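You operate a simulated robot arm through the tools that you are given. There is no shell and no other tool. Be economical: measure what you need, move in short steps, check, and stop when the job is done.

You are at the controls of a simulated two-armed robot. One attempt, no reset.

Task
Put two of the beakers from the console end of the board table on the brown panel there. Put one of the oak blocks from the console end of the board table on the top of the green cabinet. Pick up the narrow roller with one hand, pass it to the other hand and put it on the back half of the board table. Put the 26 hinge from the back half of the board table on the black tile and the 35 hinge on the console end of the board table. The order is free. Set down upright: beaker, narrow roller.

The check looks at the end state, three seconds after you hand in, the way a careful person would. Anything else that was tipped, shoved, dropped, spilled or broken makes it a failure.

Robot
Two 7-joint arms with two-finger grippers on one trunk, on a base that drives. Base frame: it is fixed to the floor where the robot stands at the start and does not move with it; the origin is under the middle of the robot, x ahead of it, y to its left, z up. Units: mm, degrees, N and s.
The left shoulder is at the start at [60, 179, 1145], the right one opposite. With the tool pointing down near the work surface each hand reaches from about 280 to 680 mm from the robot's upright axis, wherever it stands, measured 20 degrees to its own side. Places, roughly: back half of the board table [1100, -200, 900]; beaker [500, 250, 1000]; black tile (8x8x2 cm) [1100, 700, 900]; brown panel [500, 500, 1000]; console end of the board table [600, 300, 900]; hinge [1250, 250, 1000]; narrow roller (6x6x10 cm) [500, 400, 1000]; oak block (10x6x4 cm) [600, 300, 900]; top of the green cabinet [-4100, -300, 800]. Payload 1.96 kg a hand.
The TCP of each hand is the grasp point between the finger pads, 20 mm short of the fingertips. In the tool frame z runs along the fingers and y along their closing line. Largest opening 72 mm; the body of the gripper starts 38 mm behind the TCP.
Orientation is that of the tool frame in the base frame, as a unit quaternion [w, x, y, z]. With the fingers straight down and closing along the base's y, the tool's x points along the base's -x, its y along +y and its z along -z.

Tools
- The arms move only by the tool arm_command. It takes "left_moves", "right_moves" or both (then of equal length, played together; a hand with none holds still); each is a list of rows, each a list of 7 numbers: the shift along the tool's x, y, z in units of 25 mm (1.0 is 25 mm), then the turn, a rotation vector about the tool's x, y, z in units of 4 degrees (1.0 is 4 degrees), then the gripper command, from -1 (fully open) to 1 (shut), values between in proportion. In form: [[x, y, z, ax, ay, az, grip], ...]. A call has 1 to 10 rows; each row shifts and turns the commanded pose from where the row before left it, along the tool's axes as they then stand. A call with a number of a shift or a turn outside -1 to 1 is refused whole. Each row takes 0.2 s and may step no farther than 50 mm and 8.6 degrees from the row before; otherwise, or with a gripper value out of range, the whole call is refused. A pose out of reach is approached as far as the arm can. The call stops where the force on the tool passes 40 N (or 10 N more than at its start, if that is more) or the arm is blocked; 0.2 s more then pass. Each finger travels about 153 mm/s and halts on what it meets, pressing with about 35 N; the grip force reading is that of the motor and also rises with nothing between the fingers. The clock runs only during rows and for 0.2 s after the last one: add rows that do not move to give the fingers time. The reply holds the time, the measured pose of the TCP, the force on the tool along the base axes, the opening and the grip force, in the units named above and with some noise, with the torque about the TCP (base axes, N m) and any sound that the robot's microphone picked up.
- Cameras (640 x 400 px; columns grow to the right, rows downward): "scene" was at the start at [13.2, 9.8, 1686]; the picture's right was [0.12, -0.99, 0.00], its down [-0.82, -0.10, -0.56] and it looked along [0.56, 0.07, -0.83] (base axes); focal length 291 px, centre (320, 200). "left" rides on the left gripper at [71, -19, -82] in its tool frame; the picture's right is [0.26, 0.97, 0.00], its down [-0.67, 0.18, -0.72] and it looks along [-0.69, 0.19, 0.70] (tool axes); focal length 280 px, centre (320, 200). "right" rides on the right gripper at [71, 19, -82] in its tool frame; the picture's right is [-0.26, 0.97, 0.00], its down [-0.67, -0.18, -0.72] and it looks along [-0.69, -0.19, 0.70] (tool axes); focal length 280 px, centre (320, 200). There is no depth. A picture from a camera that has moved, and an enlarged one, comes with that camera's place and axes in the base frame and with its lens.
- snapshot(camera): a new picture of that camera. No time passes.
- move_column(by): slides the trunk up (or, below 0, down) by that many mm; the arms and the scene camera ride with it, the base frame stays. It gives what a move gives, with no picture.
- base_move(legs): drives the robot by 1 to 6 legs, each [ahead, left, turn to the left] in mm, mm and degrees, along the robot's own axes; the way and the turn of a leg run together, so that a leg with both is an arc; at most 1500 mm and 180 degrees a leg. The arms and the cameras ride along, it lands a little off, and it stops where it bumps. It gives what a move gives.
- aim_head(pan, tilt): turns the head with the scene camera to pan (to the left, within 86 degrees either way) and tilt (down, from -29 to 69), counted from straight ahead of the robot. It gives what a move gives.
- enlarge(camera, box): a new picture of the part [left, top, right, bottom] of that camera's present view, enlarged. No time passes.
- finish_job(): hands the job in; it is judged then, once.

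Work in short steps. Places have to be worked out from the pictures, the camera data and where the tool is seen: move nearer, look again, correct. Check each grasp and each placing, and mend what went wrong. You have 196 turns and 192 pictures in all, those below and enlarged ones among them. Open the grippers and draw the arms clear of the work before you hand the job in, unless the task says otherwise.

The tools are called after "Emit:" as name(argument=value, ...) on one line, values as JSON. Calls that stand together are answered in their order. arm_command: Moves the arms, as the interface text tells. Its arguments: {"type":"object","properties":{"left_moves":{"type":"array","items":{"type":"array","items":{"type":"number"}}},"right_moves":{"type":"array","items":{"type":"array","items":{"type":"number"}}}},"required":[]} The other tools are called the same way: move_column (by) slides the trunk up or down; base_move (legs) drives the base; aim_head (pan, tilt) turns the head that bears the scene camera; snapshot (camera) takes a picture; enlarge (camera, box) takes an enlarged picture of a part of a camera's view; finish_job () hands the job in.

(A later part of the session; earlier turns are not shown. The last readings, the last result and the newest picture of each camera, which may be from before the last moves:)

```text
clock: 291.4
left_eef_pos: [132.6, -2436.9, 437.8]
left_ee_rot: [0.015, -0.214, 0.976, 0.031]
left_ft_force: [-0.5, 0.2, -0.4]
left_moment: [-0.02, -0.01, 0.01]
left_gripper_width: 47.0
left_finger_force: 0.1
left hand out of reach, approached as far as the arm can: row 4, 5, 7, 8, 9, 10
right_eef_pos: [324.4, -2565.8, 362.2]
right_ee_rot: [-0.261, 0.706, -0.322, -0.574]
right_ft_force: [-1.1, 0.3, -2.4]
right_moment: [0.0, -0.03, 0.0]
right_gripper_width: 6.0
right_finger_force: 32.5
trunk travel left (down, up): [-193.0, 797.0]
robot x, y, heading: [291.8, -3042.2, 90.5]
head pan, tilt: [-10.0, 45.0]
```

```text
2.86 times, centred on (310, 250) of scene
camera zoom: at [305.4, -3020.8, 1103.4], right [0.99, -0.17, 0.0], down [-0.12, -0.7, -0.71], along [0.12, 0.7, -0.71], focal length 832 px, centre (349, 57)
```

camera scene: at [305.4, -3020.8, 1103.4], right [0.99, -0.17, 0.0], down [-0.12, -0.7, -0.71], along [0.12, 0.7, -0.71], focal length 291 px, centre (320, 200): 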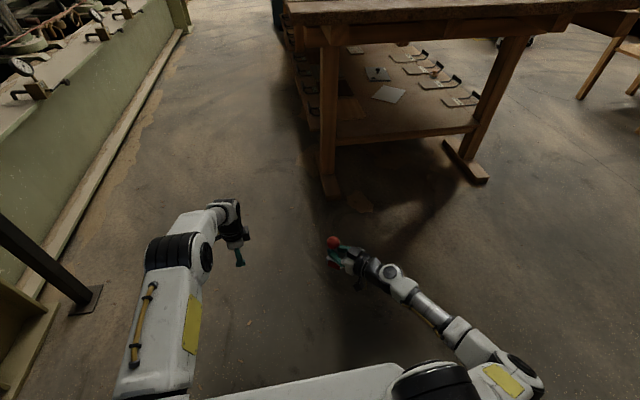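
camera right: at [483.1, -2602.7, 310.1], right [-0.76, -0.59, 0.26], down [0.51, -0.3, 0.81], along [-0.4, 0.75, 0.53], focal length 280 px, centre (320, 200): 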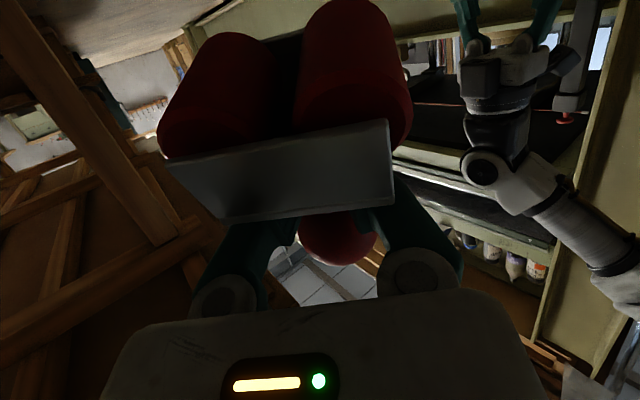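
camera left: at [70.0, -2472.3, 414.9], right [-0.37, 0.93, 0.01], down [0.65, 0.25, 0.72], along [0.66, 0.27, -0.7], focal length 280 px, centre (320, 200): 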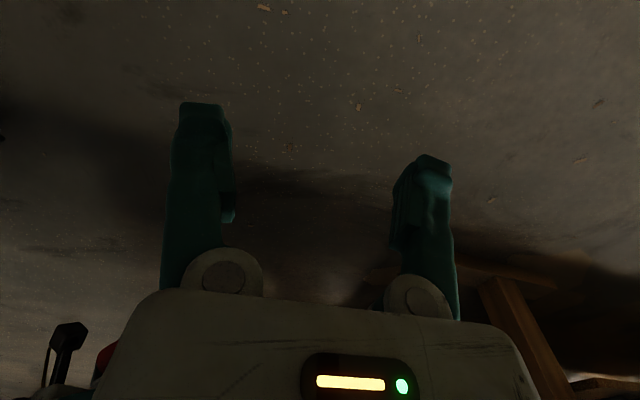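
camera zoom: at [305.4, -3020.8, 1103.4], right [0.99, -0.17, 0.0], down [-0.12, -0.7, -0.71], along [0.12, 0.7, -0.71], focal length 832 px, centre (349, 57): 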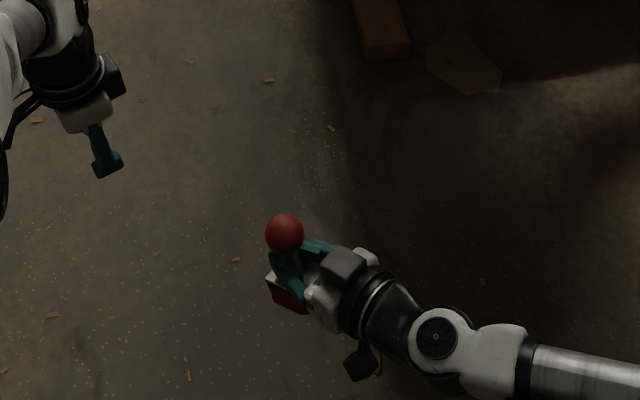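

The left hand needs to come inward first. I move it toward above the ball, correcting its small tilt.

Emit:
arm_command(left_moves=[[-0.5, -0.6, 0, 0, 0, 0, -0.3], [-0.5, -0.6, 0, 0, 0, 0, -0.3], [-0.5, -0.7, -0.3, 0.4, 0.3, 0, -0.3], [-0.5, -0.7, -0.3, 0.37, 0.3, 0, -0.3], [-0.4, -0.7, -0.4, 0, 0, 0, -0.3], [-0.4, -0.7, -0.4, 0, 0, 0, -0.3], [-0.4, -0.6, -0.3, 0, 0, -1, -0.3], [0, 0, 0, 0, 0, -1, -0.3], [0, 0, 0, 0, 0, -1, -0.3], [0, 0, 0, 0, 0, -1, -0.3]])

Emit:
snapshot(camera="left")

```text
clock: 293.6
left_eef_pos: [187.1, -2465.5, 444.0]
left_ee_rot: [0.009, -0.316, 0.949, 0.014]
left_ft_force: [-0.4, 0.3, -0.2]
left_moment: [0.0, -0.01, 0.01]
left_gripper_width: 46.8
left_finger_force: 0.0
left hand out of reach, approached as far as the arm can: row 4, 5, 6, 7
right_eef_pos: [324.5, -2566.7, 361.8]
right_ee_rot: [-0.261, 0.706, -0.323, -0.574]
right_ft_force: [0.4, 0.3, -3.0]
right_moment: [0.03, -0.01, 0.02]
right_gripper_width: 5.9
right_finger_force: 31.8
trunk travel left (down, up): [-193.0, 797.0]
robot x, y, heading: [289.8, -3041.6, 90.5]
head pan, tilt: [-10.0, 45.0]
```

```text
50 pictures are left
camera left: at [141.5, -2525.3, 523.1], right [-0.79, 0.62, 0.01], down [0.42, 0.53, 0.74], along [0.45, 0.59, -0.68], focal length 280 px, centre (320, 200)
```

left: 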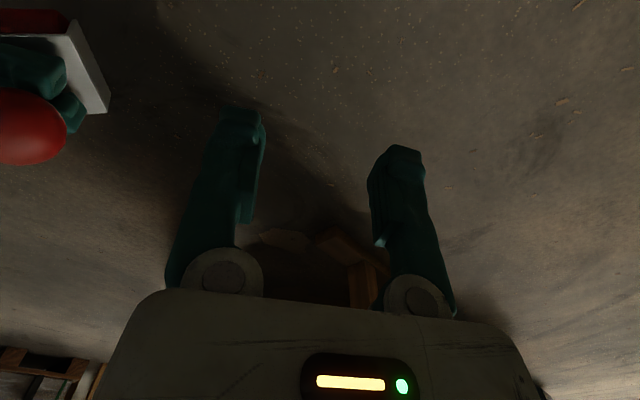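

Move inward (closer to the robot) first, then across to above the ball.

Emit:
arm_command(left_moves=[[0.2, -0.9, 0, 0, 0, 0, -0.3], [0.2, -0.9, 0, 0.3, 0.37, 0, -0.3], [0.2, -0.9, 0, 0, 0, -0.9, -0.3], [0, -0.8, -0.4, 0, 0, 0, -0.3], [0, 0, -0.6, 0, 0, 0, -0.3], [-0.6, -0.65, -0.3, 0, 0, 0, -0.3], [-0.65, -0.65, 0, 0, 0, 0, -0.3], [-0.65, -0.65, 0, 0, 0, 0, -0.3], [-0.65, -0.65, 0, 0, 0, 0, -0.3], [0, 0, 0, 0, 0, 0, -0.3]])

Emit:
snapshot(camera="left")

```text
clock: 295.8
left_eef_pos: [318.3, -2552.4, 476.5]
left_ee_rot: [0.0, -0.345, 0.938, 0.0]
left_ft_force: [0.1, 0.1, 0.3]
left_moment: [-0.01, 0.01, -0.03]
left_gripper_width: 46.7
left_finger_force: 0.1
right_eef_pos: [323.1, -2565.6, 362.1]
right_ee_rot: [-0.261, 0.705, -0.322, -0.575]
right_ft_force: [-0.4, -0.2, -2.7]
right_moment: [0.0, 0.01, 0.02]
right_gripper_width: 6.2
right_finger_force: 32.5
trunk travel left (down, up): [-193.0, 797.0]
robot x, y, heading: [288.7, -3044.4, 90.3]
head pan, tilt: [-10.0, 45.0]
```

```text
49 pictures are left
camera left: at [277.3, -2613.1, 557.8], right [-0.82, 0.57, 0.0], down [0.4, 0.58, 0.71], along [0.4, 0.59, -0.7], focal length 280 px, centre (320, 200)
```

left: 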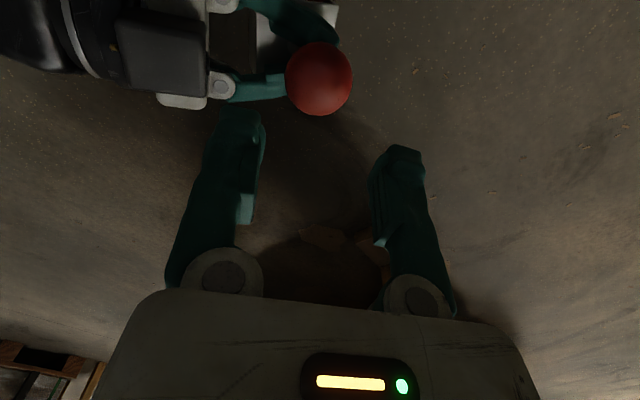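

Ball slightly toward the camera side. Shift tool x +10 mm and descend 40 mm, then look.

Emit:
arm_command(left_moves=[[0.4, 0, 0.2, 0, 0, 0, -0.3], [0, 0, 0.5, 0, 0, 0, -0.3], [0, 0, 0.5, 0, 0, 0, -0.3], [0, 0, 0.4, 0, 0, 0, -0.3], [0, 0, 0, 0, 0, 0, -0.3]])

Emit:
snapshot(camera="left")

```text
clock: 297.0
left_eef_pos: [312.1, -2559.2, 434.9]
left_ee_rot: [0.001, -0.345, 0.939, 0.0]
left_ft_force: [-0.2, -1.0, -0.2]
left_moment: [0.0, 0.0, -0.02]
left_gripper_width: 46.7
left_finger_force: 0.1
right_eef_pos: [322.9, -2566.4, 361.7]
right_ee_rot: [-0.262, 0.706, -0.323, -0.574]
right_ft_force: [0.5, 0.5, -2.8]
right_moment: [0.0, 0.01, 0.0]
right_gripper_width: 6.0
right_finger_force: 32.2
trunk travel left (down, up): [-193.0, 797.0]
robot x, y, heading: [287.8, -3045.4, 90.7]
head pan, tilt: [-10.0, 45.0]
```

```text
48 pictures are left
camera left: at [269.3, -2619.1, 516.7], right [-0.82, 0.57, 0.0], down [0.4, 0.58, 0.72], along [0.4, 0.59, -0.7], focal length 280 px, centre (320, 200)
```

left: 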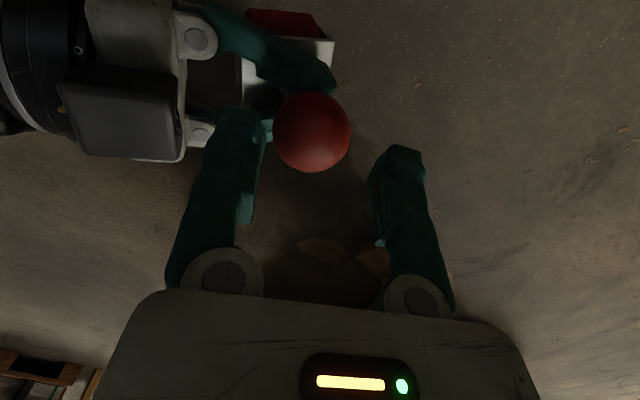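

Aligned. Descend 32 mm in small steps with force watch.

Emit:
arm_command(left_moves=[[0, -0.1, 0.4, 0, 0, 0, -0.3], [0, 0, 0.4, 0, 0, 0, -0.3], [0, 0, 0.3, 0, 0, 0, -0.3], [0, 0, 0.2, 0, 0, 0, -0.3], [0, 0, 0, 0, 0, 0, -0.3]])

Emit:
snapshot(camera="left")

```text
clock: 298.2
left_eef_pos: [312.8, -2560.5, 401.1]
left_ee_rot: [0.0, -0.344, 0.939, 0.0]
left_ft_force: [0.1, 0.8, -0.1]
left_moment: [0.0, 0.03, 0.01]
left_gripper_width: 46.7
left_finger_force: 0.0
right_eef_pos: [323.6, -2565.7, 361.1]
right_ee_rot: [-0.262, 0.706, -0.324, -0.573]
right_ft_force: [0.3, 0.3, -2.8]
right_moment: [0.03, 0.02, -0.03]
right_gripper_width: 5.8
right_finger_force: 32.7
trunk travel left (down, up): [-193.0, 797.0]
robot x, y, heading: [289.2, -3040.9, 90.4]
head pan, tilt: [-10.0, 45.0]
```

```text
47 pictures are left
camera left: at [271.0, -2620.7, 483.6], right [-0.82, 0.57, 0.0], down [0.4, 0.58, 0.71], along [0.4, 0.59, -0.7], focal length 280 px, centre (320, 200)
```

left: 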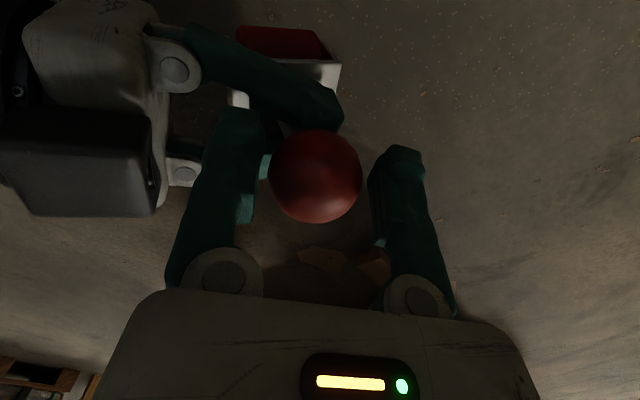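

Matches the good grip view exactly. Close the left hand.

Emit:
arm_command(left_moves=[[0, 0, 0, 0, 0, 0, 0.2], [0, 0, 0, 0, 0, 0, 1], [0, 0, 0, 0, 0, 0, 1], [0, 0, 0, 0, 0, 0, 1]])

```text
clock: 299.2
left_eef_pos: [312.1, -2561.0, 401.9]
left_ee_rot: [0.0, -0.345, 0.939, 0.0]
left_ft_force: [-0.3, 1.0, -0.5]
left_moment: [0.05, 0.11, 0.0]
left_gripper_width: 35.4
left_finger_force: 35.0
right_eef_pos: [322.6, -2566.5, 362.7]
right_ee_rot: [-0.261, 0.706, -0.323, -0.574]
right_ft_force: [1.0, -2.3, 0.1]
right_moment: [-0.02, -0.02, 0.0]
right_gripper_width: 6.0
right_finger_force: 32.4
trunk travel left (down, up): [-193.0, 797.0]
robot x, y, heading: [289.3, -3041.5, 90.6]
head pan, tilt: [-10.0, 45.0]
```

Left holds the ball at 35.4 mm. Now open the right hand partially and withdraw it backward.

Emit:
arm_command(right_moves=[[0, 0, 0, 0, 0, 0, 0.5], [0, 0, 0, 0, 0, 0, -0.2], [0, 0, 0, 0, 0, 0, -0.6], [0, 0, 0, 0, 0, 0, -1], [0, 0, -0.5, 0, 0, 0, -1], [0, 0, -1, 0, 0, 0, -1], [0, 0, -1, 0, 0, 0, -1], [0, 0, -1, 0, 0, 0, -1], [0, 0, -1, 0, 0, 0, -1]])

Emit:
snapshot(camera="left")

Emit:
snapshot(camera="right")

```text
clock: 301.2
left_eef_pos: [313.1, -2561.1, 402.3]
left_ee_rot: [0.0, -0.345, 0.939, 0.001]
left_ft_force: [0.0, 0.5, 0.3]
left_moment: [0.04, 0.02, 0.03]
left_gripper_width: 35.3
left_finger_force: 34.6
right_eef_pos: [395.0, -2651.3, 386.4]
right_ee_rot: [-0.261, 0.706, -0.322, -0.574]
right_ft_force: [-0.4, 0.4, -1.0]
right_moment: [0.01, 0.01, -0.02]
right_gripper_width: 71.9
right_finger_force: 0.0
trunk travel left (down, up): [-193.0, 797.0]
robot x, y, heading: [285.9, -3038.4, 90.5]
head pan, tilt: [-10.0, 45.0]
```

```text
46 pictures are left
camera left: at [271.0, -2620.7, 483.7], right [-0.82, 0.57, 0.0], down [0.4, 0.58, 0.71], along [0.4, 0.59, -0.7], focal length 280 px, centre (320, 200)
```

left: 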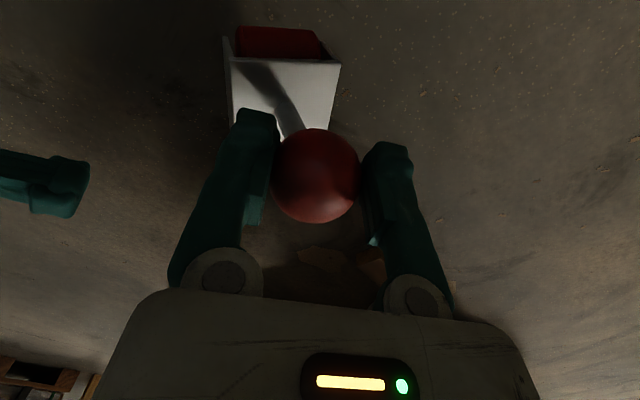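

```text
45 pictures are left
camera right: at [441.3, -2734.8, 334.4], right [-0.76, -0.59, 0.26], down [0.51, -0.3, 0.81], along [-0.4, 0.75, 0.53], focal length 280 px, centre (320, 200)
```

right: 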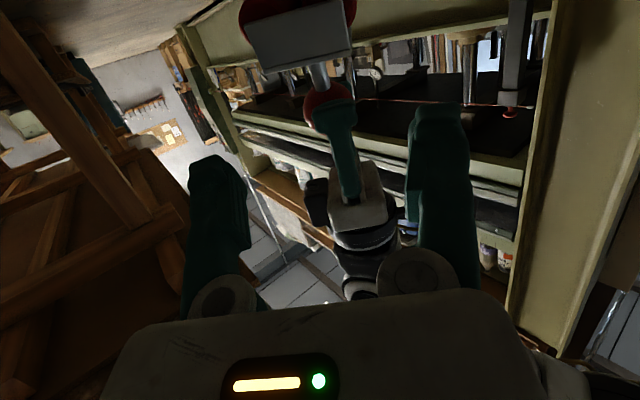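

The left hand now holds the roller alone (second pass done). I raise the trunk back up and drive round the table's right end: strafe right (+x), then forward along the back side.

Emit:
move_column(by=400)

Emit:
move_column(by=360)

Emit:
base_move(legs=[[0, -800, 0], [0, -800, 0], [1000, 0, 0], [1000, 0, 0]])

Emit:
aim_head(pan=40, tilt=35)

Emit:
snapshot(camera="scene")

```text
clock: 305.0
left_eef_pos: [312.5, -2560.1, 801.2]
left_ee_rot: [0.0, -0.344, 0.939, 0.0]
left_ft_force: [0.1, -0.1, -2.9]
left_moment: [0.02, 0.04, 0.02]
left_gripper_width: 35.4
left_finger_force: 35.5
right_eef_pos: [394.7, -2649.7, 787.0]
right_ee_rot: [-0.261, 0.706, -0.323, -0.574]
right_ft_force: [0.1, 0.1, 0.0]
right_moment: [0.02, 0.01, -0.02]
right_gripper_width: 71.8
right_finger_force: 0.1
trunk travel left (down, up): [-593.0, 397.0]
robot x, y, heading: [287.0, -3043.2, 90.6]
head pan, tilt: [-10.0, 45.0]
```

```text
clock: 308.5
left_eef_pos: [312.5, -2560.0, 1161.9]
left_ee_rot: [0.0, -0.345, 0.939, 0.0]
left_ft_force: [0.4, 0.3, -2.4]
left_moment: [0.03, 0.04, 0.01]
left_gripper_width: 35.3
left_finger_force: 35.3
right_eef_pos: [396.1, -2650.1, 1146.4]
right_ee_rot: [-0.261, 0.706, -0.323, -0.573]
right_ft_force: [0.7, 0.1, -0.3]
right_moment: [-0.01, -0.01, 0.0]
right_gripper_width: 72.0
right_finger_force: 0.1
trunk travel left (down, up): [-953.0, 37.0]
robot x, y, heading: [285.7, -3044.0, 90.6]
head pan, tilt: [-10.0, 45.0]
```

```text
clock: 326.2
left_eef_pos: [1898.6, -561.1, 1162.9]
left_ee_rot: [0.0, -0.348, 0.937, 0.0]
left_ft_force: [-0.8, -0.3, -2.6]
left_moment: [0.03, 0.03, 0.01]
left_gripper_width: 35.0
left_finger_force: 34.9
right_eef_pos: [1981.4, -651.0, 1145.9]
right_ee_rot: [-0.26, 0.707, -0.32, -0.575]
right_ft_force: [0.1, 0.6, 0.4]
right_moment: [0.01, 0.01, 0.0]
right_gripper_width: 72.1
right_finger_force: 0.2
trunk travel left (down, up): [-953.0, 37.0]
robot x, y, heading: [1874.6, -1045.8, 90.9]
head pan, tilt: [-10.0, 45.0]
```

```text
clock: 327.4
left_eef_pos: [1898.9, -560.7, 1160.8]
left_ee_rot: [0.0, -0.347, 0.938, 0.0]
left_ft_force: [0.5, 0.8, -2.2]
left_moment: [0.0, 0.03, -0.02]
left_gripper_width: 35.2
left_finger_force: 35.4
right_eef_pos: [1981.0, -648.7, 1146.0]
right_ee_rot: [-0.26, 0.706, -0.321, -0.574]
right_ft_force: [-0.5, -1.0, -0.9]
right_moment: [0.0, -0.02, 0.03]
right_gripper_width: 72.0
right_finger_force: 0.1
trunk travel left (down, up): [-953.0, 37.0]
robot x, y, heading: [1878.2, -1043.2, 91.1]
head pan, tilt: [40.0, 35.0]
```

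```text
44 pictures are left
camera scene: at [1823.4, -1034.2, 1878.2], right [0.76, 0.65, 0.0], down [0.37, -0.43, -0.82], along [-0.54, 0.62, -0.57], focal length 291 px, centre (320, 200)
```

scene: 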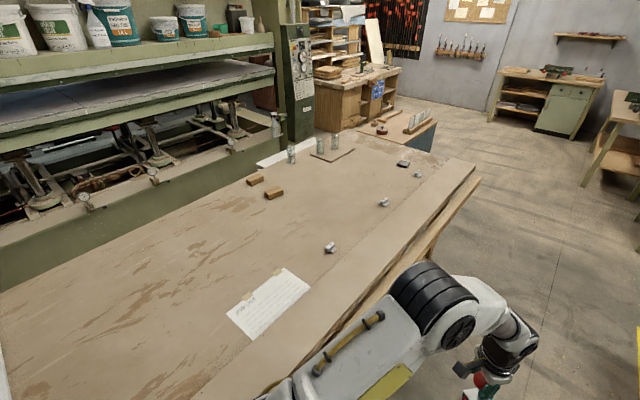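

Superb view of the back: three hinges, the tile and free table. Drive forward ~990, turn left 89° to face the table, and close in 130 mm.

Emit:
base_move(legs=[[990, 0, 0], [0, 0, 89], [130, 0, 0]])

Emit:
aim_head(pan=0, tilt=52)

Emit:
snapshot(camera="scene")

```text
clock: 337.1
left_eef_pos: [1267.7, -21.1, 1162.0]
left_ee_rot: [0.001, 0.9, -0.437, 0.0]
left_ft_force: [0.7, -0.3, -3.1]
left_moment: [-0.03, 0.03, 0.03]
left_gripper_width: 35.3
left_finger_force: 34.9
right_eef_pos: [1359.8, 58.0, 1146.8]
right_ee_rot: [0.21, 0.732, 0.258, -0.594]
right_ft_force: [0.3, 0.1, 0.7]
right_moment: [-0.02, 0.03, -0.01]
right_gripper_width: 71.9
right_finger_force: 0.1
trunk travel left (down, up): [-953.0, 37.0]
robot x, y, heading: [1746.4, -62.3, 178.5]
head pan, tilt: [40.0, 35.0]
```

```text
clock: 338.2
left_eef_pos: [1266.8, -20.7, 1162.8]
left_ee_rot: [0.0, 0.9, -0.437, 0.0]
left_ft_force: [-0.5, 0.0, -2.7]
left_moment: [-0.03, 0.01, -0.01]
left_gripper_width: 35.4
left_finger_force: 35.4
right_eef_pos: [1358.9, 56.9, 1146.0]
right_ee_rot: [0.21, 0.731, 0.257, -0.596]
right_ft_force: [0.0, 0.1, -0.4]
right_moment: [0.02, 0.04, 0.01]
right_gripper_width: 72.0
right_finger_force: 0.1
trunk travel left (down, up): [-953.0, 37.0]
robot x, y, heading: [1743.7, -59.5, 178.6]
head pan, tilt: [0.0, 52.0]
```

```text
43 pictures are left
camera scene: at [1734.0, -61.2, 1853.9], right [0.03, 1.0, 0.0], down [0.79, -0.02, -0.62], along [-0.62, 0.02, -0.79], focal length 291 px, centre (320, 200)
```

scene: 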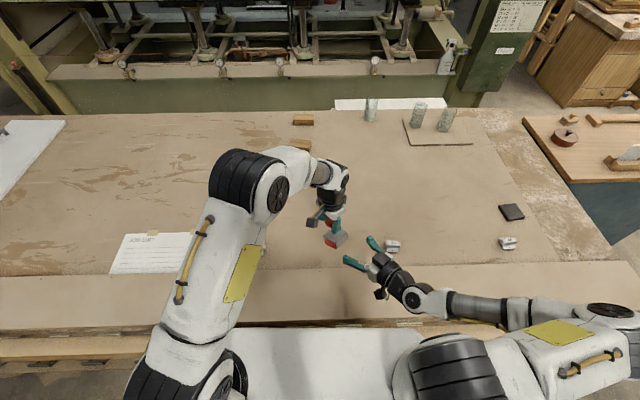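

I move the left hand to about (1195,−60) and down to z≈1062, then check the roller's uprightness.

Emit:
arm_command(left_moves=[[-0.11, 0.65, 0, 0, 0, 0, 1], [-0.11, 0.65, 0.4, 0, 0, 0, 1], [-0.11, 0.65, 0.8, 0, 0, 0, 1], [-0.11, 0.65, 0.8, 0, 0, 0, 1], [-0.11, 0.63, 0.8, 0, 0, 0, 1], [0, 0, 0.8, 0, 0, 0, 1], [0, 0, 0.4, 0, 0, 0, 1]])

Emit:
enlarge(camera="scene", box=[270, 170, 430, 290])

Emit:
snapshot(camera="left")

Emit:
snapshot(camera="right")

```text
clock: 339.8
left_eef_pos: [1194.4, -59.8, 1062.2]
left_ee_rot: [0.001, 0.899, -0.437, 0.0]
left_ft_force: [-0.5, 0.2, -1.9]
left_moment: [-0.03, 0.03, -0.03]
left_gripper_width: 35.4
left_finger_force: 35.0
right_eef_pos: [1358.3, 58.3, 1146.1]
right_ee_rot: [0.21, 0.732, 0.258, -0.594]
right_ft_force: [-0.4, 0.0, -0.6]
right_moment: [-0.05, 0.03, -0.01]
right_gripper_width: 72.0
right_finger_force: 0.0
trunk travel left (down, up): [-953.0, 37.0]
robot x, y, heading: [1745.0, -62.8, 178.4]
head pan, tilt: [0.0, 52.0]
```

```text
3.33 times, centred on (350, 230) of scene
camera zoom: at [1732.7, -61.0, 1853.9], right [0.03, 1.0, 0.0], down [0.79, -0.02, -0.62], along [-0.62, 0.02, -0.79], focal length 970 px, centre (220, 100)
```

zoom: 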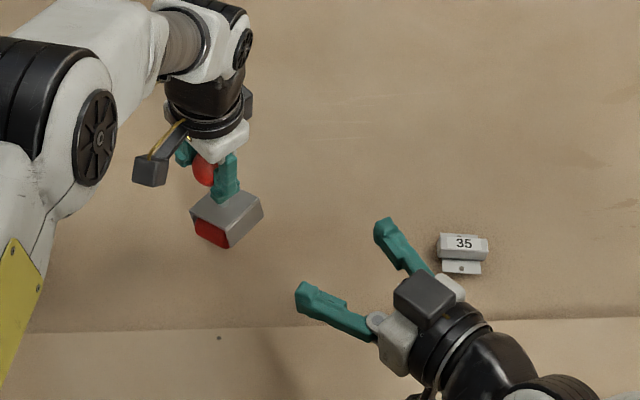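

```text
41 pictures are left
camera left: at [1252.4, -102.8, 1143.9], right [-0.6, -0.8, 0.0], down [-0.56, 0.42, 0.71], along [-0.57, 0.43, -0.7], focal length 280 px, centre (320, 200)
```

left: 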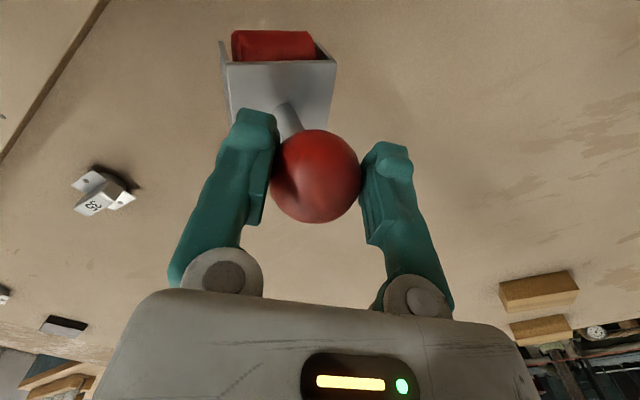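

```text
40 pictures are left
camera right: at [1443.2, 101.9, 1094.3], right [0.56, -0.79, 0.26], down [0.32, 0.5, 0.81], along [-0.76, -0.37, 0.53], focal length 280 px, centre (320, 200)
```

right: 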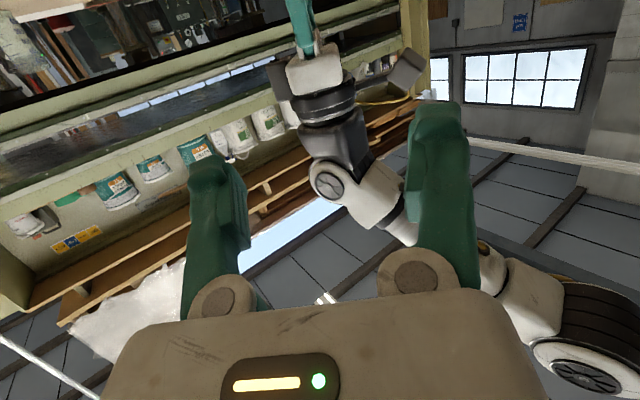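

Hinge 2 is the "35". The roller hangs tilted ~22° in the grip plane; I counter-tilt the left hand about its tool x by −22°.

Emit:
arm_command(left_moves=[[0, 0, 0, -1, 0, 0, 1], [0, 0, 0, -1, 0, 0, 1], [0, 0, 0, -1, 0, 0, 1], [0, 0, 0, -1, 0, 0, 1], [0, 0, 0, -1, 0, 0, 1], [0, 0, 0, -0.5, 0, 0, 1], [0, 0, 0, 0, 0, 0, 1]])

Emit:
enlarge(camera="scene", box=[290, 180, 390, 260])

Emit:
snapshot(camera="left")

```text
clock: 341.4
left_eef_pos: [1193.0, -58.6, 1062.7]
left_ee_rot: [0.172, 0.883, -0.429, -0.083]
left_ft_force: [-0.1, -0.6, -2.5]
left_moment: [-0.01, -0.02, 0.0]
left_gripper_width: 35.1
left_finger_force: 35.0
right_eef_pos: [1359.3, 58.2, 1146.1]
right_ee_rot: [0.21, 0.732, 0.257, -0.595]
right_ft_force: [-0.1, 0.3, -0.2]
right_moment: [0.03, 0.0, 0.03]
right_gripper_width: 71.8
right_finger_force: 0.1
trunk travel left (down, up): [-953.0, 37.0]
robot x, y, heading: [1748.2, -62.4, 178.3]
head pan, tilt: [0.0, 52.0]
```

```text
5.00 times, centred on (340, 220) of scene
camera zoom: at [1732.7, -61.1, 1853.9], right [0.03, 1.0, 0.0], down [0.79, -0.02, -0.62], along [-0.62, 0.02, -0.79], focal length 1455 px, centre (220, 100)
```

zoom: 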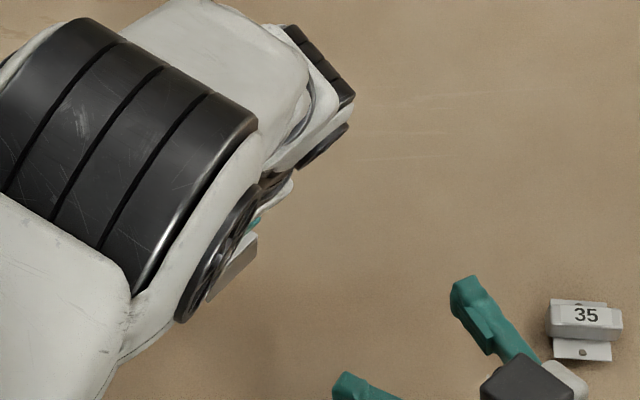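

```text
38 pictures are left
camera left: at [1275.3, -84.8, 1130.8], right [-0.54, -0.76, 0.36], down [-0.34, 0.59, 0.73], along [-0.77, 0.27, -0.58], focal length 280 px, centre (320, 200)
```

left: 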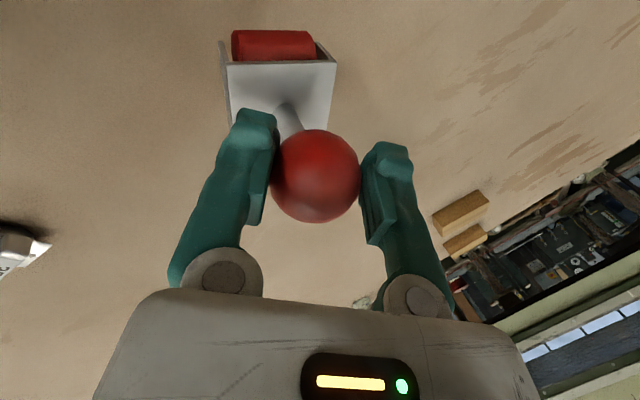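

Projecting the vertical into the left view shows the stem now is upright. I lower along world −z until contact.

Emit:
arm_command(left_moves=[[0, -0.3, 0.74, 0, 0, 0, 1], [0, -0.3, 0.74, 0, 0, 0, 1], [0, -0.075, 0.185, 0, 0, 0, 1], [0, -0.075, 0.185, 0, 0, 0, 1], [0, -0.075, 0.185, 0, 0, 0, 1], [0, 0, 0, 0, 0, 0, 1]])

```text
clock: 342.8
left_eef_pos: [1194.0, -59.1, 1007.7]
left_ee_rot: [0.171, 0.883, -0.428, -0.084]
left_ft_force: [-0.1, -0.2, -2.2]
left_moment: [-0.04, -0.01, -0.02]
left_gripper_width: 35.3
left_finger_force: 34.8
right_eef_pos: [1358.4, 57.4, 1146.0]
right_ee_rot: [0.21, 0.732, 0.257, -0.594]
right_ft_force: [0.5, 0.6, -0.7]
right_moment: [0.02, 0.04, 0.04]
right_gripper_width: 72.2
right_finger_force: 0.1
trunk travel left (down, up): [-953.0, 37.0]
robot x, y, heading: [1746.3, -60.7, 177.9]
head pan, tilt: [0.0, 52.0]
```

Emit:
arm_command(left_moves=[[0, -0.04, 0.1, 0, 0, 0, 1], [0, -0.04, 0.1, 0, 0, 0, 1], [0, -0.04, 0.1, 0, 0, 0, 1], [0, 0, 0, 0, 0, 0, 1]])

Emit:
snapshot(camera="left")

```text
clock: 343.8
left_eef_pos: [1195.5, -59.9, 1000.9]
left_ee_rot: [0.172, 0.883, -0.429, -0.083]
left_ft_force: [-4.1, -6.0, 25.1]
left_moment: [-0.19, 0.16, 0.08]
left_gripper_width: 34.1
left_finger_force: 34.4
right_eef_pos: [1359.1, 57.5, 1146.3]
right_ee_rot: [0.209, 0.732, 0.257, -0.596]
right_ft_force: [0.6, 0.3, 0.0]
right_moment: [-0.01, 0.02, 0.02]
right_gripper_width: 72.2
right_finger_force: 0.1
trunk travel left (down, up): [-953.0, 37.0]
robot x, y, heading: [1745.8, -67.1, 178.2]
head pan, tilt: [0.0, 52.0]
```

```text
37 pictures are left
camera left: at [1277.2, -86.5, 1068.6], right [-0.54, -0.76, 0.36], down [-0.34, 0.59, 0.73], along [-0.77, 0.27, -0.58], focal length 280 px, centre (320, 200)
```

left: 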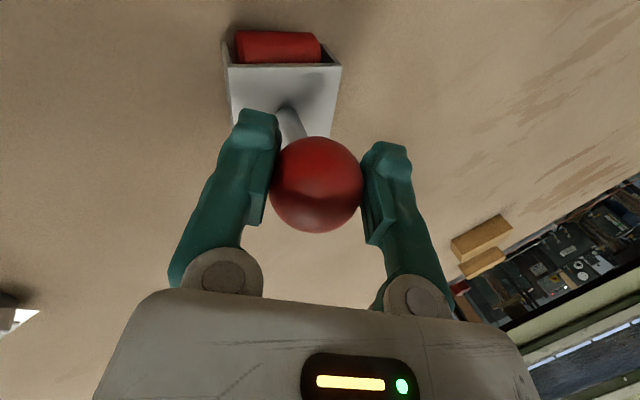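

Contact (25 N). Open moderately and retreat along the tool axis.

Emit:
arm_command(left_moves=[[0, 0, 0, 0, 0, 0, 0.2], [0, 0, 0, 0, 0, 0, -0.4], [0, 0, 0, 0, 0, 0, -0.6], [0, 0, -0.5, 0, 0, 0, -0.6], [0, 0, -1, 0, 0, 0, -0.6], [0, 0, -1, 0, 0, 0, -0.6], [0, 0, -1, 0, 0, 0, -0.6]])

Emit:
snapshot(camera="left")

Emit:
snapshot(camera="scene")

```text
clock: 345.4
left_eef_pos: [1219.7, -39.5, 1080.8]
left_ee_rot: [0.171, 0.883, -0.429, -0.084]
left_ft_force: [-0.8, 0.4, 0.6]
left_moment: [0.02, -0.02, -0.02]
left_gripper_width: 57.5
left_finger_force: 0.2
right_eef_pos: [1359.2, 58.7, 1146.3]
right_ee_rot: [0.209, 0.732, 0.256, -0.596]
right_ft_force: [-0.1, 0.2, 0.5]
right_moment: [0.0, -0.04, 0.0]
right_gripper_width: 72.3
right_finger_force: 0.0
trunk travel left (down, up): [-953.0, 37.0]
robot x, y, heading: [1744.1, -62.4, 178.8]
head pan, tilt: [0.0, 52.0]
```

```text
36 pictures are left
camera left: at [1301.9, -64.8, 1149.1], right [-0.54, -0.76, 0.36], down [-0.34, 0.59, 0.73], along [-0.77, 0.27, -0.58], focal length 280 px, centre (320, 200)
```

left: 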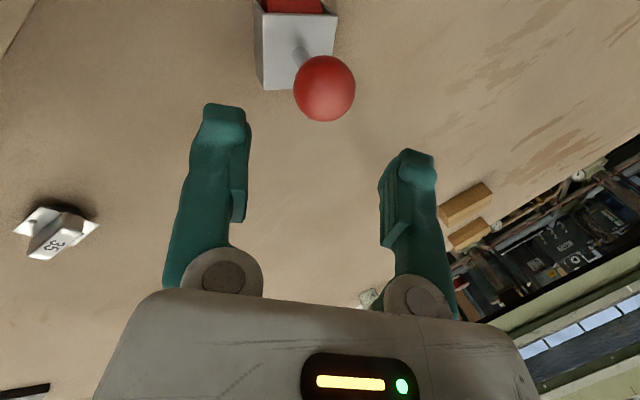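

```text
35 pictures are left
camera scene: at [1733.9, -60.7, 1853.8], right [0.03, 1.0, 0.0], down [0.79, -0.02, -0.62], along [-0.62, 0.02, -0.79], focal length 291 px, centre (320, 200)
```

scene: 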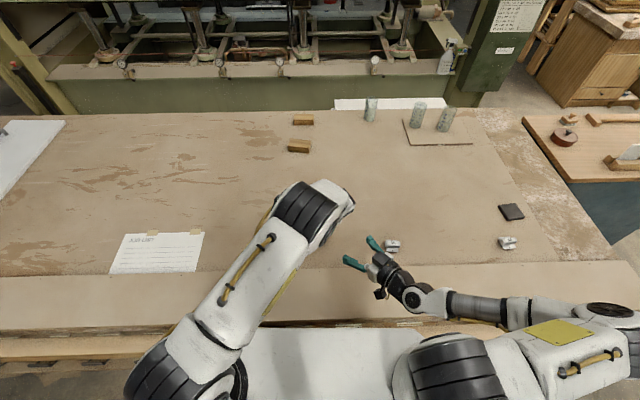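

The roller stands upright on the back half. Now read the hinge near the tile and the other one.

Emit:
enlarge(camera="scene", box=[370, 190, 550, 280])

```text
3.56 times, centred on (460, 235) of scene
camera zoom: at [1733.9, -60.7, 1853.8], right [0.03, 1.0, 0.0], down [0.79, -0.02, -0.62], along [-0.62, 0.02, -0.79], focal length 1035 px, centre (-178, 76)
```

zoom: 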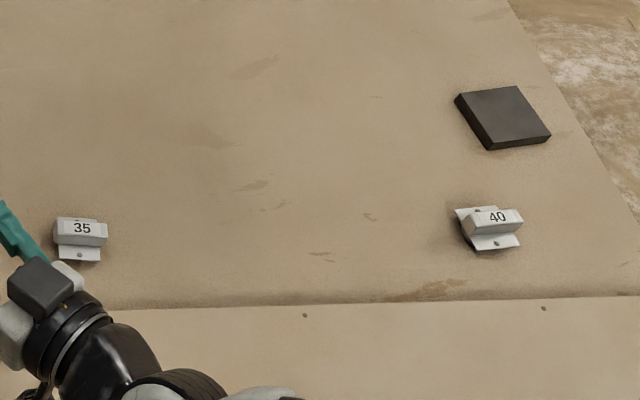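

Hinge near tile is "40", so "26" must be the one at (1247,−272). I set both hands back to vertical, home yaw (three calls).

Emit:
arm_command(left_moves=[[0, 0, -0.6, 1, 0, 0, -1], [0, 0, -0.6, 1, 0, 0, -1], [0, 0, 0, 1, 0, 0, -1], [0, 0, 0, 1, 0, 0, -1], [0, 0, 0, 1, 0, 0, -1], [0, 0, 0, 0.5, 0, 0, -1], [0, 0, 0, 0, 0, -1, -1], [0, 0, 0, 0, 0, -1, -1], [0, 0, 0, 0, 0, -1, -1], [0, 0, 0, 0, 0, -1, -1]], right_moves=[[0, 0, 0, 0, 1, 0, -1], [0, 0, 0, 0, 1, 0, -1], [0, 0, 0, 0, 1, 0, -1], [0, 0, 0, 0, 1, 0, -1], [0, 0, 0, 0, 1, 0, -1], [0, 0, 0, 0, 1, 0, -1], [0, 0, 0, 0, 1, 0, -1], [0, 0, 0, 0, 1, 0, -1], [0, 0, 0, 0, 1, 0, -1], [0, 0, 0, 0, 1, 0, -1]])

Emit:
arm_command(left_moves=[[0, 0, 0, 0, 0, -1, -1], [0, 0, 0, 0, 0, -1, -1], [0, 0, 0, 0, 0, -1, -1], [0, 0, 0, 0, 0, -1, -1], [0, 0, 0, 0, 0, -1, -1], [0, 0, 0, 0, 0, -1, -1], [0, 0, 0, 0, 0, -1, -1], [0, 0, 0, 0, 0, -1, -1], [0, 0, 0, 0, 0, -1, -1], [0, 0, 0, 0, 0, 0, -1]], right_moves=[[0, 0, 0, 0, 1, 0, -1], [0, 0, 0, 0, 1, 0, -1], [0, 0, 0, 0, 1, 0, -1], [0, 0, 0, 0, 1, 0, -1], [0, 0, 0, 0, 1, 0, -1], [0, 0, 0, 0, 1, 0, -1], [0, 0, 0, 0, 1, 0, -1], [0, 0, 0, 0, 1, 0, -1], [0, 0, 0, 0, 1, 0, -1], [0, 0, 0, 0, 0.55, 0, -1]])

Emit:
arm_command(right_moves=[[0, 0, 0, 0, 0, 1, -1], [0, 0, 0, 0, 0, 1, -1], [0, 0, 0, 0, 0, 1, -1], [0, 0, 0, 0, 0, 1, -1], [0, 0, 0, 0, 0, 1, -1], [0, 0, 0, 0, 0, 1, -1], [0, 0, 0, 0, 0, 1, -1], [0, 0, 0, 0, 0, 1, -1], [0, 0, 0, 0, 0, 1, -1], [0, 0, 0, 0, 0, 0.7, -1]])

```text
clock: 347.6
left_eef_pos: [1227.0, -34.5, 1107.6]
left_ee_rot: [0.0, 0.952, -0.307, 0.0]
left_ft_force: [0.1, 0.4, 0.2]
left_moment: [0.02, -0.01, -0.02]
left_gripper_width: 71.7
left_finger_force: 0.1
right_eef_pos: [1357.8, 58.6, 1146.2]
right_ee_rot: [0.11, 0.892, 0.313, -0.308]
right_ft_force: [1.0, 0.4, 0.0]
right_moment: [0.03, 0.0, 0.02]
right_gripper_width: 71.7
right_finger_force: 0.1
trunk travel left (down, up): [-953.0, 37.0]
robot x, y, heading: [1744.8, -60.7, 178.3]
head pan, tilt: [0.0, 52.0]
```

```text
clock: 349.8
left_eef_pos: [1228.2, -33.7, 1108.1]
left_ee_rot: [0.0, 1.0, 0.001, 0.001]
left_ft_force: [0.8, -0.4, 0.3]
left_moment: [-0.03, 0.04, 0.01]
left_gripper_width: 71.9
left_finger_force: 0.1
right_eef_pos: [1358.7, 58.4, 1146.8]
right_ee_rot: [0.001, 0.944, 0.331, 0.0]
right_ft_force: [0.0, -1.2, 0.5]
right_moment: [0.01, -0.02, 0.01]
right_gripper_width: 72.1
right_finger_force: 0.0
trunk travel left (down, up): [-953.0, 37.0]
robot x, y, heading: [1747.9, -63.1, 178.3]
head pan, tilt: [0.0, 52.0]
```

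```text
clock: 352.0
left_eef_pos: [1227.1, -33.5, 1108.0]
left_ee_rot: [0.0, 1.0, 0.002, 0.0]
left_ft_force: [0.4, 0.2, -0.4]
left_moment: [0.01, 0.0, -0.02]
left_gripper_width: 72.0
left_finger_force: 0.1
right_eef_pos: [1358.9, 57.8, 1145.3]
right_ee_rot: [0.001, 1.0, -0.001, 0.0]
right_ft_force: [-0.6, 1.1, 0.1]
right_moment: [0.01, -0.01, -0.01]
right_gripper_width: 72.1
right_finger_force: 0.0
trunk travel left (down, up): [-953.0, 37.0]
robot x, y, heading: [1744.9, -60.8, 178.3]
head pan, tilt: [0.0, 52.0]
```

Both hands are vertical. Move left above hinge 26 and right above hinge 35.

Emit:
arm_command(left_moves=[[0.06, 0.95, 0, 0, 0, 0, -1], [0.06, 0.95, 0, 0, 0, 0, -1], [0.06, 0.95, 0, 0, 0, 0, -1], [0.06, 0.95, 0, 0, 0, 0, -1], [0.06, 0.95, 0, 0, 0, 0, -1], [0.06, 0.95, 0.5, 0, 0, 0, -1], [0.06, 0.95, 0.5, 0, 0, 0, -1], [0.06, 0.95, 0.5, 0, 0, 0, -1], [0, 0.95, 0.5, 0, 0, 0, -1], [0, 0.95, 0.5, 0, 0, 0, -1]], right_moves=[[-0.5, -0.66, 0, 0, 0, 0, -1], [-0.5, -0.66, 0, 0, 0, 0, -1], [-0.5, -0.66, 0.4, 0, 0, 0, -1], [-0.5, -0.66, 0.5, 0, 0, 0, -1], [-0.5, -0.66, 0.5, 0, 0, 0, -1], [-0.5, -0.66, 0.5, 0, 0, 0, -1], [-0.5, -0.66, 0.5, 0, 0, 0, -1], [-0.5, -0.66, 0.5, 0, 0, 0, -1], [-0.4, -0.66, 0.6, 0, 0, 0, -1], [-0.4, -0.66, 0.7, 0, 0, 0, -1]])

Emit:
snapshot(camera="left")

Emit:
snapshot(camera="right")

```text
clock: 354.2
left_eef_pos: [1240.1, -271.7, 1046.3]
left_ee_rot: [0.0, 1.0, 0.001, 0.001]
left_ft_force: [0.6, 0.6, 0.2]
left_moment: [-0.03, 0.0, -0.02]
left_gripper_width: 72.1
left_finger_force: 0.1
right_eef_pos: [1237.7, 223.4, 1041.4]
right_ee_rot: [0.002, 1.0, 0.0, 0.001]
right_ft_force: [-0.3, -0.3, -0.5]
right_moment: [0.04, -0.01, 0.02]
right_gripper_width: 71.8
right_finger_force: 0.0
trunk travel left (down, up): [-953.0, 37.0]
robot x, y, heading: [1747.2, -63.1, 178.4]
head pan, tilt: [0.0, 52.0]
```

```text
33 pictures are left
camera left: at [1310.9, -253.1, 1128.3], right [0.26, -0.96, 0.0], down [-0.67, -0.18, 0.71], along [-0.69, -0.19, -0.7], focal length 280 px, centre (320, 200)
```

left: 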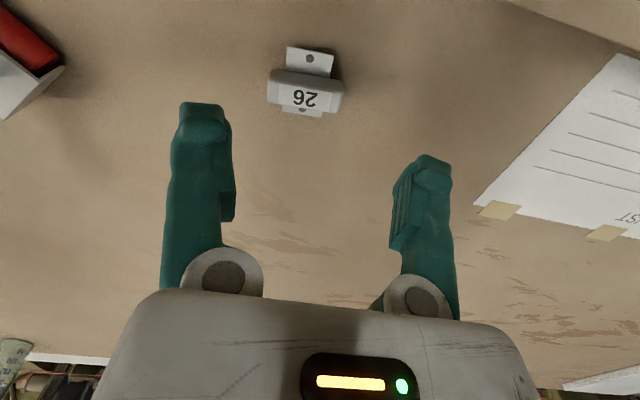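

```text
32 pictures are left
camera right: at [1308.8, 203.8, 1123.7], right [-0.26, -0.96, 0.0], down [-0.68, 0.18, 0.71], along [-0.69, 0.19, -0.7], focal length 280 px, centre (320, 200)
```

right: 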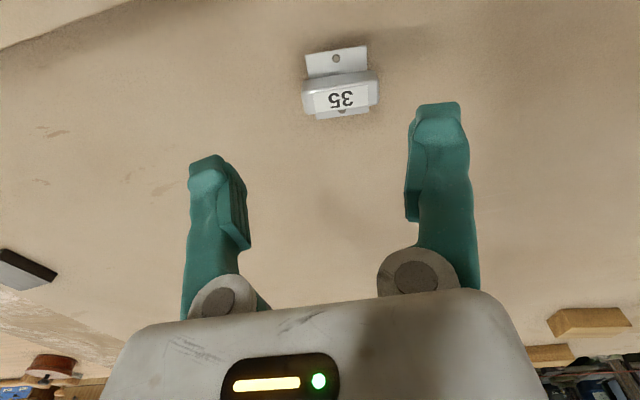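

Hinge 26 ≈ (1213,−268), hinge 35 ≈ (1211,215). Align and descend to z≈985, then re-check.

Emit:
arm_command(left_moves=[[-0.36, -0.05, 0.6, 0, 0, 0, -1], [-0.36, -0.05, 0.6, 0, 0, 0, -1], [-0.36, -0.05, 0.6, 0, 0, 0, -1], [0, 0, 0.6, 0, 0, 0, -1], [0, 0, 0, 0, 0, 0, -1]], right_moves=[[-0.36, 0.12, 0.6, 0, 0, 0, -1], [-0.36, 0.12, 0.6, 0, 0, 0, -1], [-0.36, 0.11, 0.6, 0, 0, 0, -1], [0, 0, 0.5, 0, 0, 0, -1], [0, 0, 0, 0, 0, 0, -1]])

Emit:
snapshot(camera="left")

Emit:
snapshot(camera="right")

```text
clock: 355.4
left_eef_pos: [1214.6, -267.3, 985.8]
left_ee_rot: [0.0, 1.0, 0.001, 0.0]
left_ft_force: [-0.9, 0.3, 0.0]
left_moment: [0.01, 0.02, 0.03]
left_gripper_width: 71.9
left_finger_force: 0.0
right_eef_pos: [1211.7, 212.3, 983.4]
right_ee_rot: [0.001, 1.0, -0.001, 0.0]
right_ft_force: [0.3, 0.5, -0.2]
right_moment: [-0.03, -0.04, -0.01]
right_gripper_width: 71.9
right_finger_force: 0.0
trunk travel left (down, up): [-953.0, 37.0]
robot x, y, heading: [1745.2, -61.5, 177.9]
head pan, tilt: [0.0, 52.0]
```

```text
31 pictures are left
camera left: at [1285.0, -247.8, 1068.3], right [0.26, -0.96, 0.0], down [-0.67, -0.18, 0.72], along [-0.69, -0.19, -0.7], focal length 280 px, centre (320, 200)
```

left: 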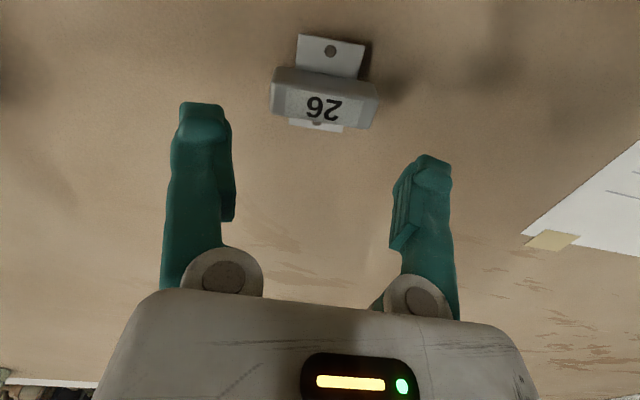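

```text
30 pictures are left
camera right: at [1281.8, 193.4, 1066.1], right [-0.26, -0.96, 0.0], down [-0.67, 0.18, 0.71], along [-0.69, 0.19, -0.7], focal length 280 px, centre (320, 200)
```

right: 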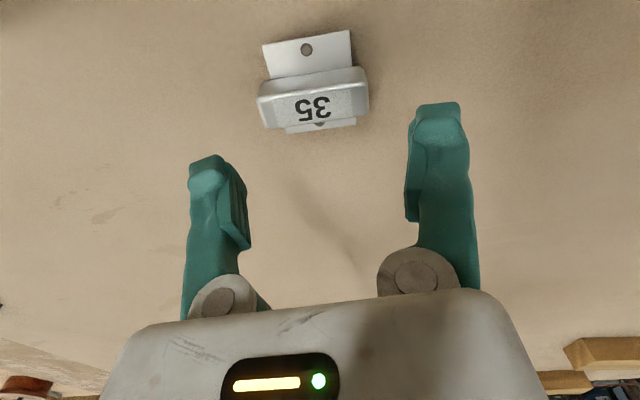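

Aligned within ~4 mm. Correct y, descend to z≈926, and close both.

Emit:
arm_command(left_moves=[[0, 0.12, 0.6, 0, 0, 0, -1], [0, 0, 0.6, 0, 0, 0, -1], [0, 0, 0.6, 0, 0, 0, -1], [0, 0, 0.55, 0, 0, 0, -1], [0, 0, 0, 0, 0, 0, -1]], right_moves=[[0, -0.16, 0.6, 0, 0, 0, -1], [0, 0, 0.6, 0, 0, 0, -1], [0, 0, 0.6, 0, 0, 0, -1], [0, 0, 0.5, 0, 0, 0, -1], [0, 0, 0, 0, 0, 0, -1]])

Emit:
snapshot(camera="left")

Emit:
snapshot(camera="right")

```text
clock: 356.6
left_eef_pos: [1213.7, -270.0, 927.8]
left_ee_rot: [0.001, 1.0, 0.002, 0.0]
left_ft_force: [-0.4, 0.0, 0.0]
left_moment: [0.0, -0.02, 0.01]
left_gripper_width: 72.2
left_finger_force: 0.0
right_eef_pos: [1211.2, 217.7, 927.7]
right_ee_rot: [0.0, 1.0, 0.0, -0.002]
right_ft_force: [0.2, -0.7, 11.0]
right_moment: [0.12, -0.03, 0.13]
right_gripper_width: 72.1
right_finger_force: 0.1
trunk travel left (down, up): [-953.0, 37.0]
robot x, y, heading: [1744.9, -60.8, 178.2]
head pan, tilt: [0.0, 52.0]
```

```text
29 pictures are left
camera left: at [1284.8, -252.0, 1010.0], right [0.26, -0.96, 0.0], down [-0.67, -0.19, 0.72], along [-0.69, -0.19, -0.7], focal length 280 px, centre (320, 200)
```

left: 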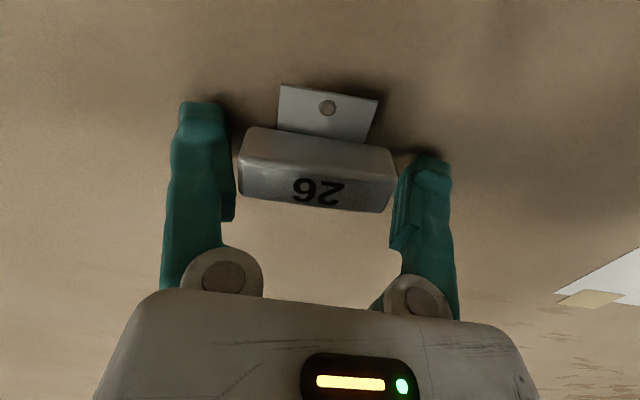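

```text
28 pictures are left
camera right: at [1281.2, 197.7, 1009.6], right [-0.26, -0.96, 0.0], down [-0.67, 0.18, 0.72], along [-0.69, 0.19, -0.7], focal length 280 px, centre (320, 200)
```

right: 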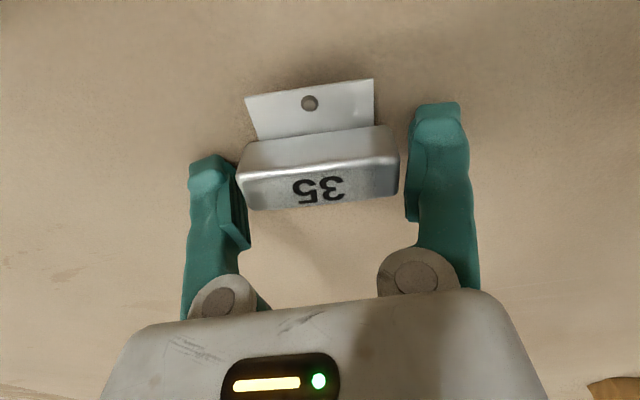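

Left is good. On the right one finger presses on the hinge's end (11 N): I lift 15 mm, shift +4 mm in y, and lower again.

Emit:
arm_command(left_moves=[[0, 0, 0, 0, 0, 0, 0], [0, 0, 0, 0, 0, 0, 1], [0, 0, 0, 0, 0, 0, 1], [0, 0, 0, 0, 0, 0, 1], [0, 0, 0, 0, 0, 0, 1]], right_moves=[[0, 0, -0.6, 0, 0, 0, -1], [0, -0.17, 0, 0, 0, 0, -1], [0, 0, 0.3, 0, 0, 0, -1], [0, 0, 0.3, 0, 0, 0, -1], [0, 0, 0, 0, 0, 0, -1]])

Emit:
snapshot(camera="right")

```text
clock: 357.8
left_eef_pos: [1215.5, -271.5, 929.2]
left_ee_rot: [-0.001, 1.0, 0.001, 0.0]
left_ft_force: [-0.2, 1.2, 4.8]
left_moment: [0.14, 0.0, 0.1]
left_gripper_width: 56.4
left_finger_force: 34.4
right_eef_pos: [1212.0, 222.5, 927.0]
right_ee_rot: [0.0, 1.0, -0.001, -0.002]
right_ft_force: [-1.1, 1.4, 18.7]
right_moment: [0.07, -0.03, -0.28]
right_gripper_width: 71.9
right_finger_force: 0.0
trunk travel left (down, up): [-953.0, 37.0]
robot x, y, heading: [1742.7, -60.2, 178.5]
head pan, tilt: [0.0, 52.0]
```

```text
27 pictures are left
camera right: at [1282.6, 203.1, 1009.4], right [-0.26, -0.96, 0.0], down [-0.67, 0.18, 0.72], along [-0.69, 0.19, -0.7], focal length 280 px, centre (320, 200)
```

right: 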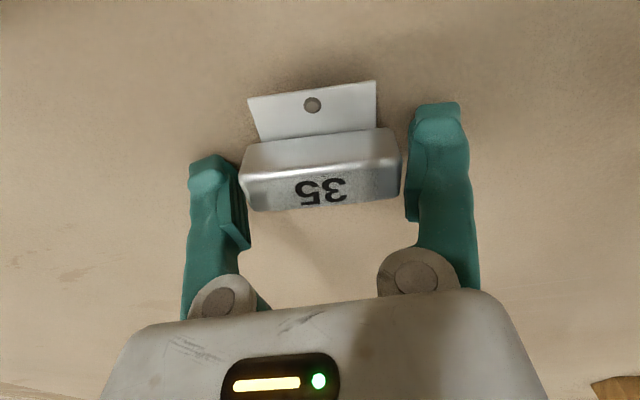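

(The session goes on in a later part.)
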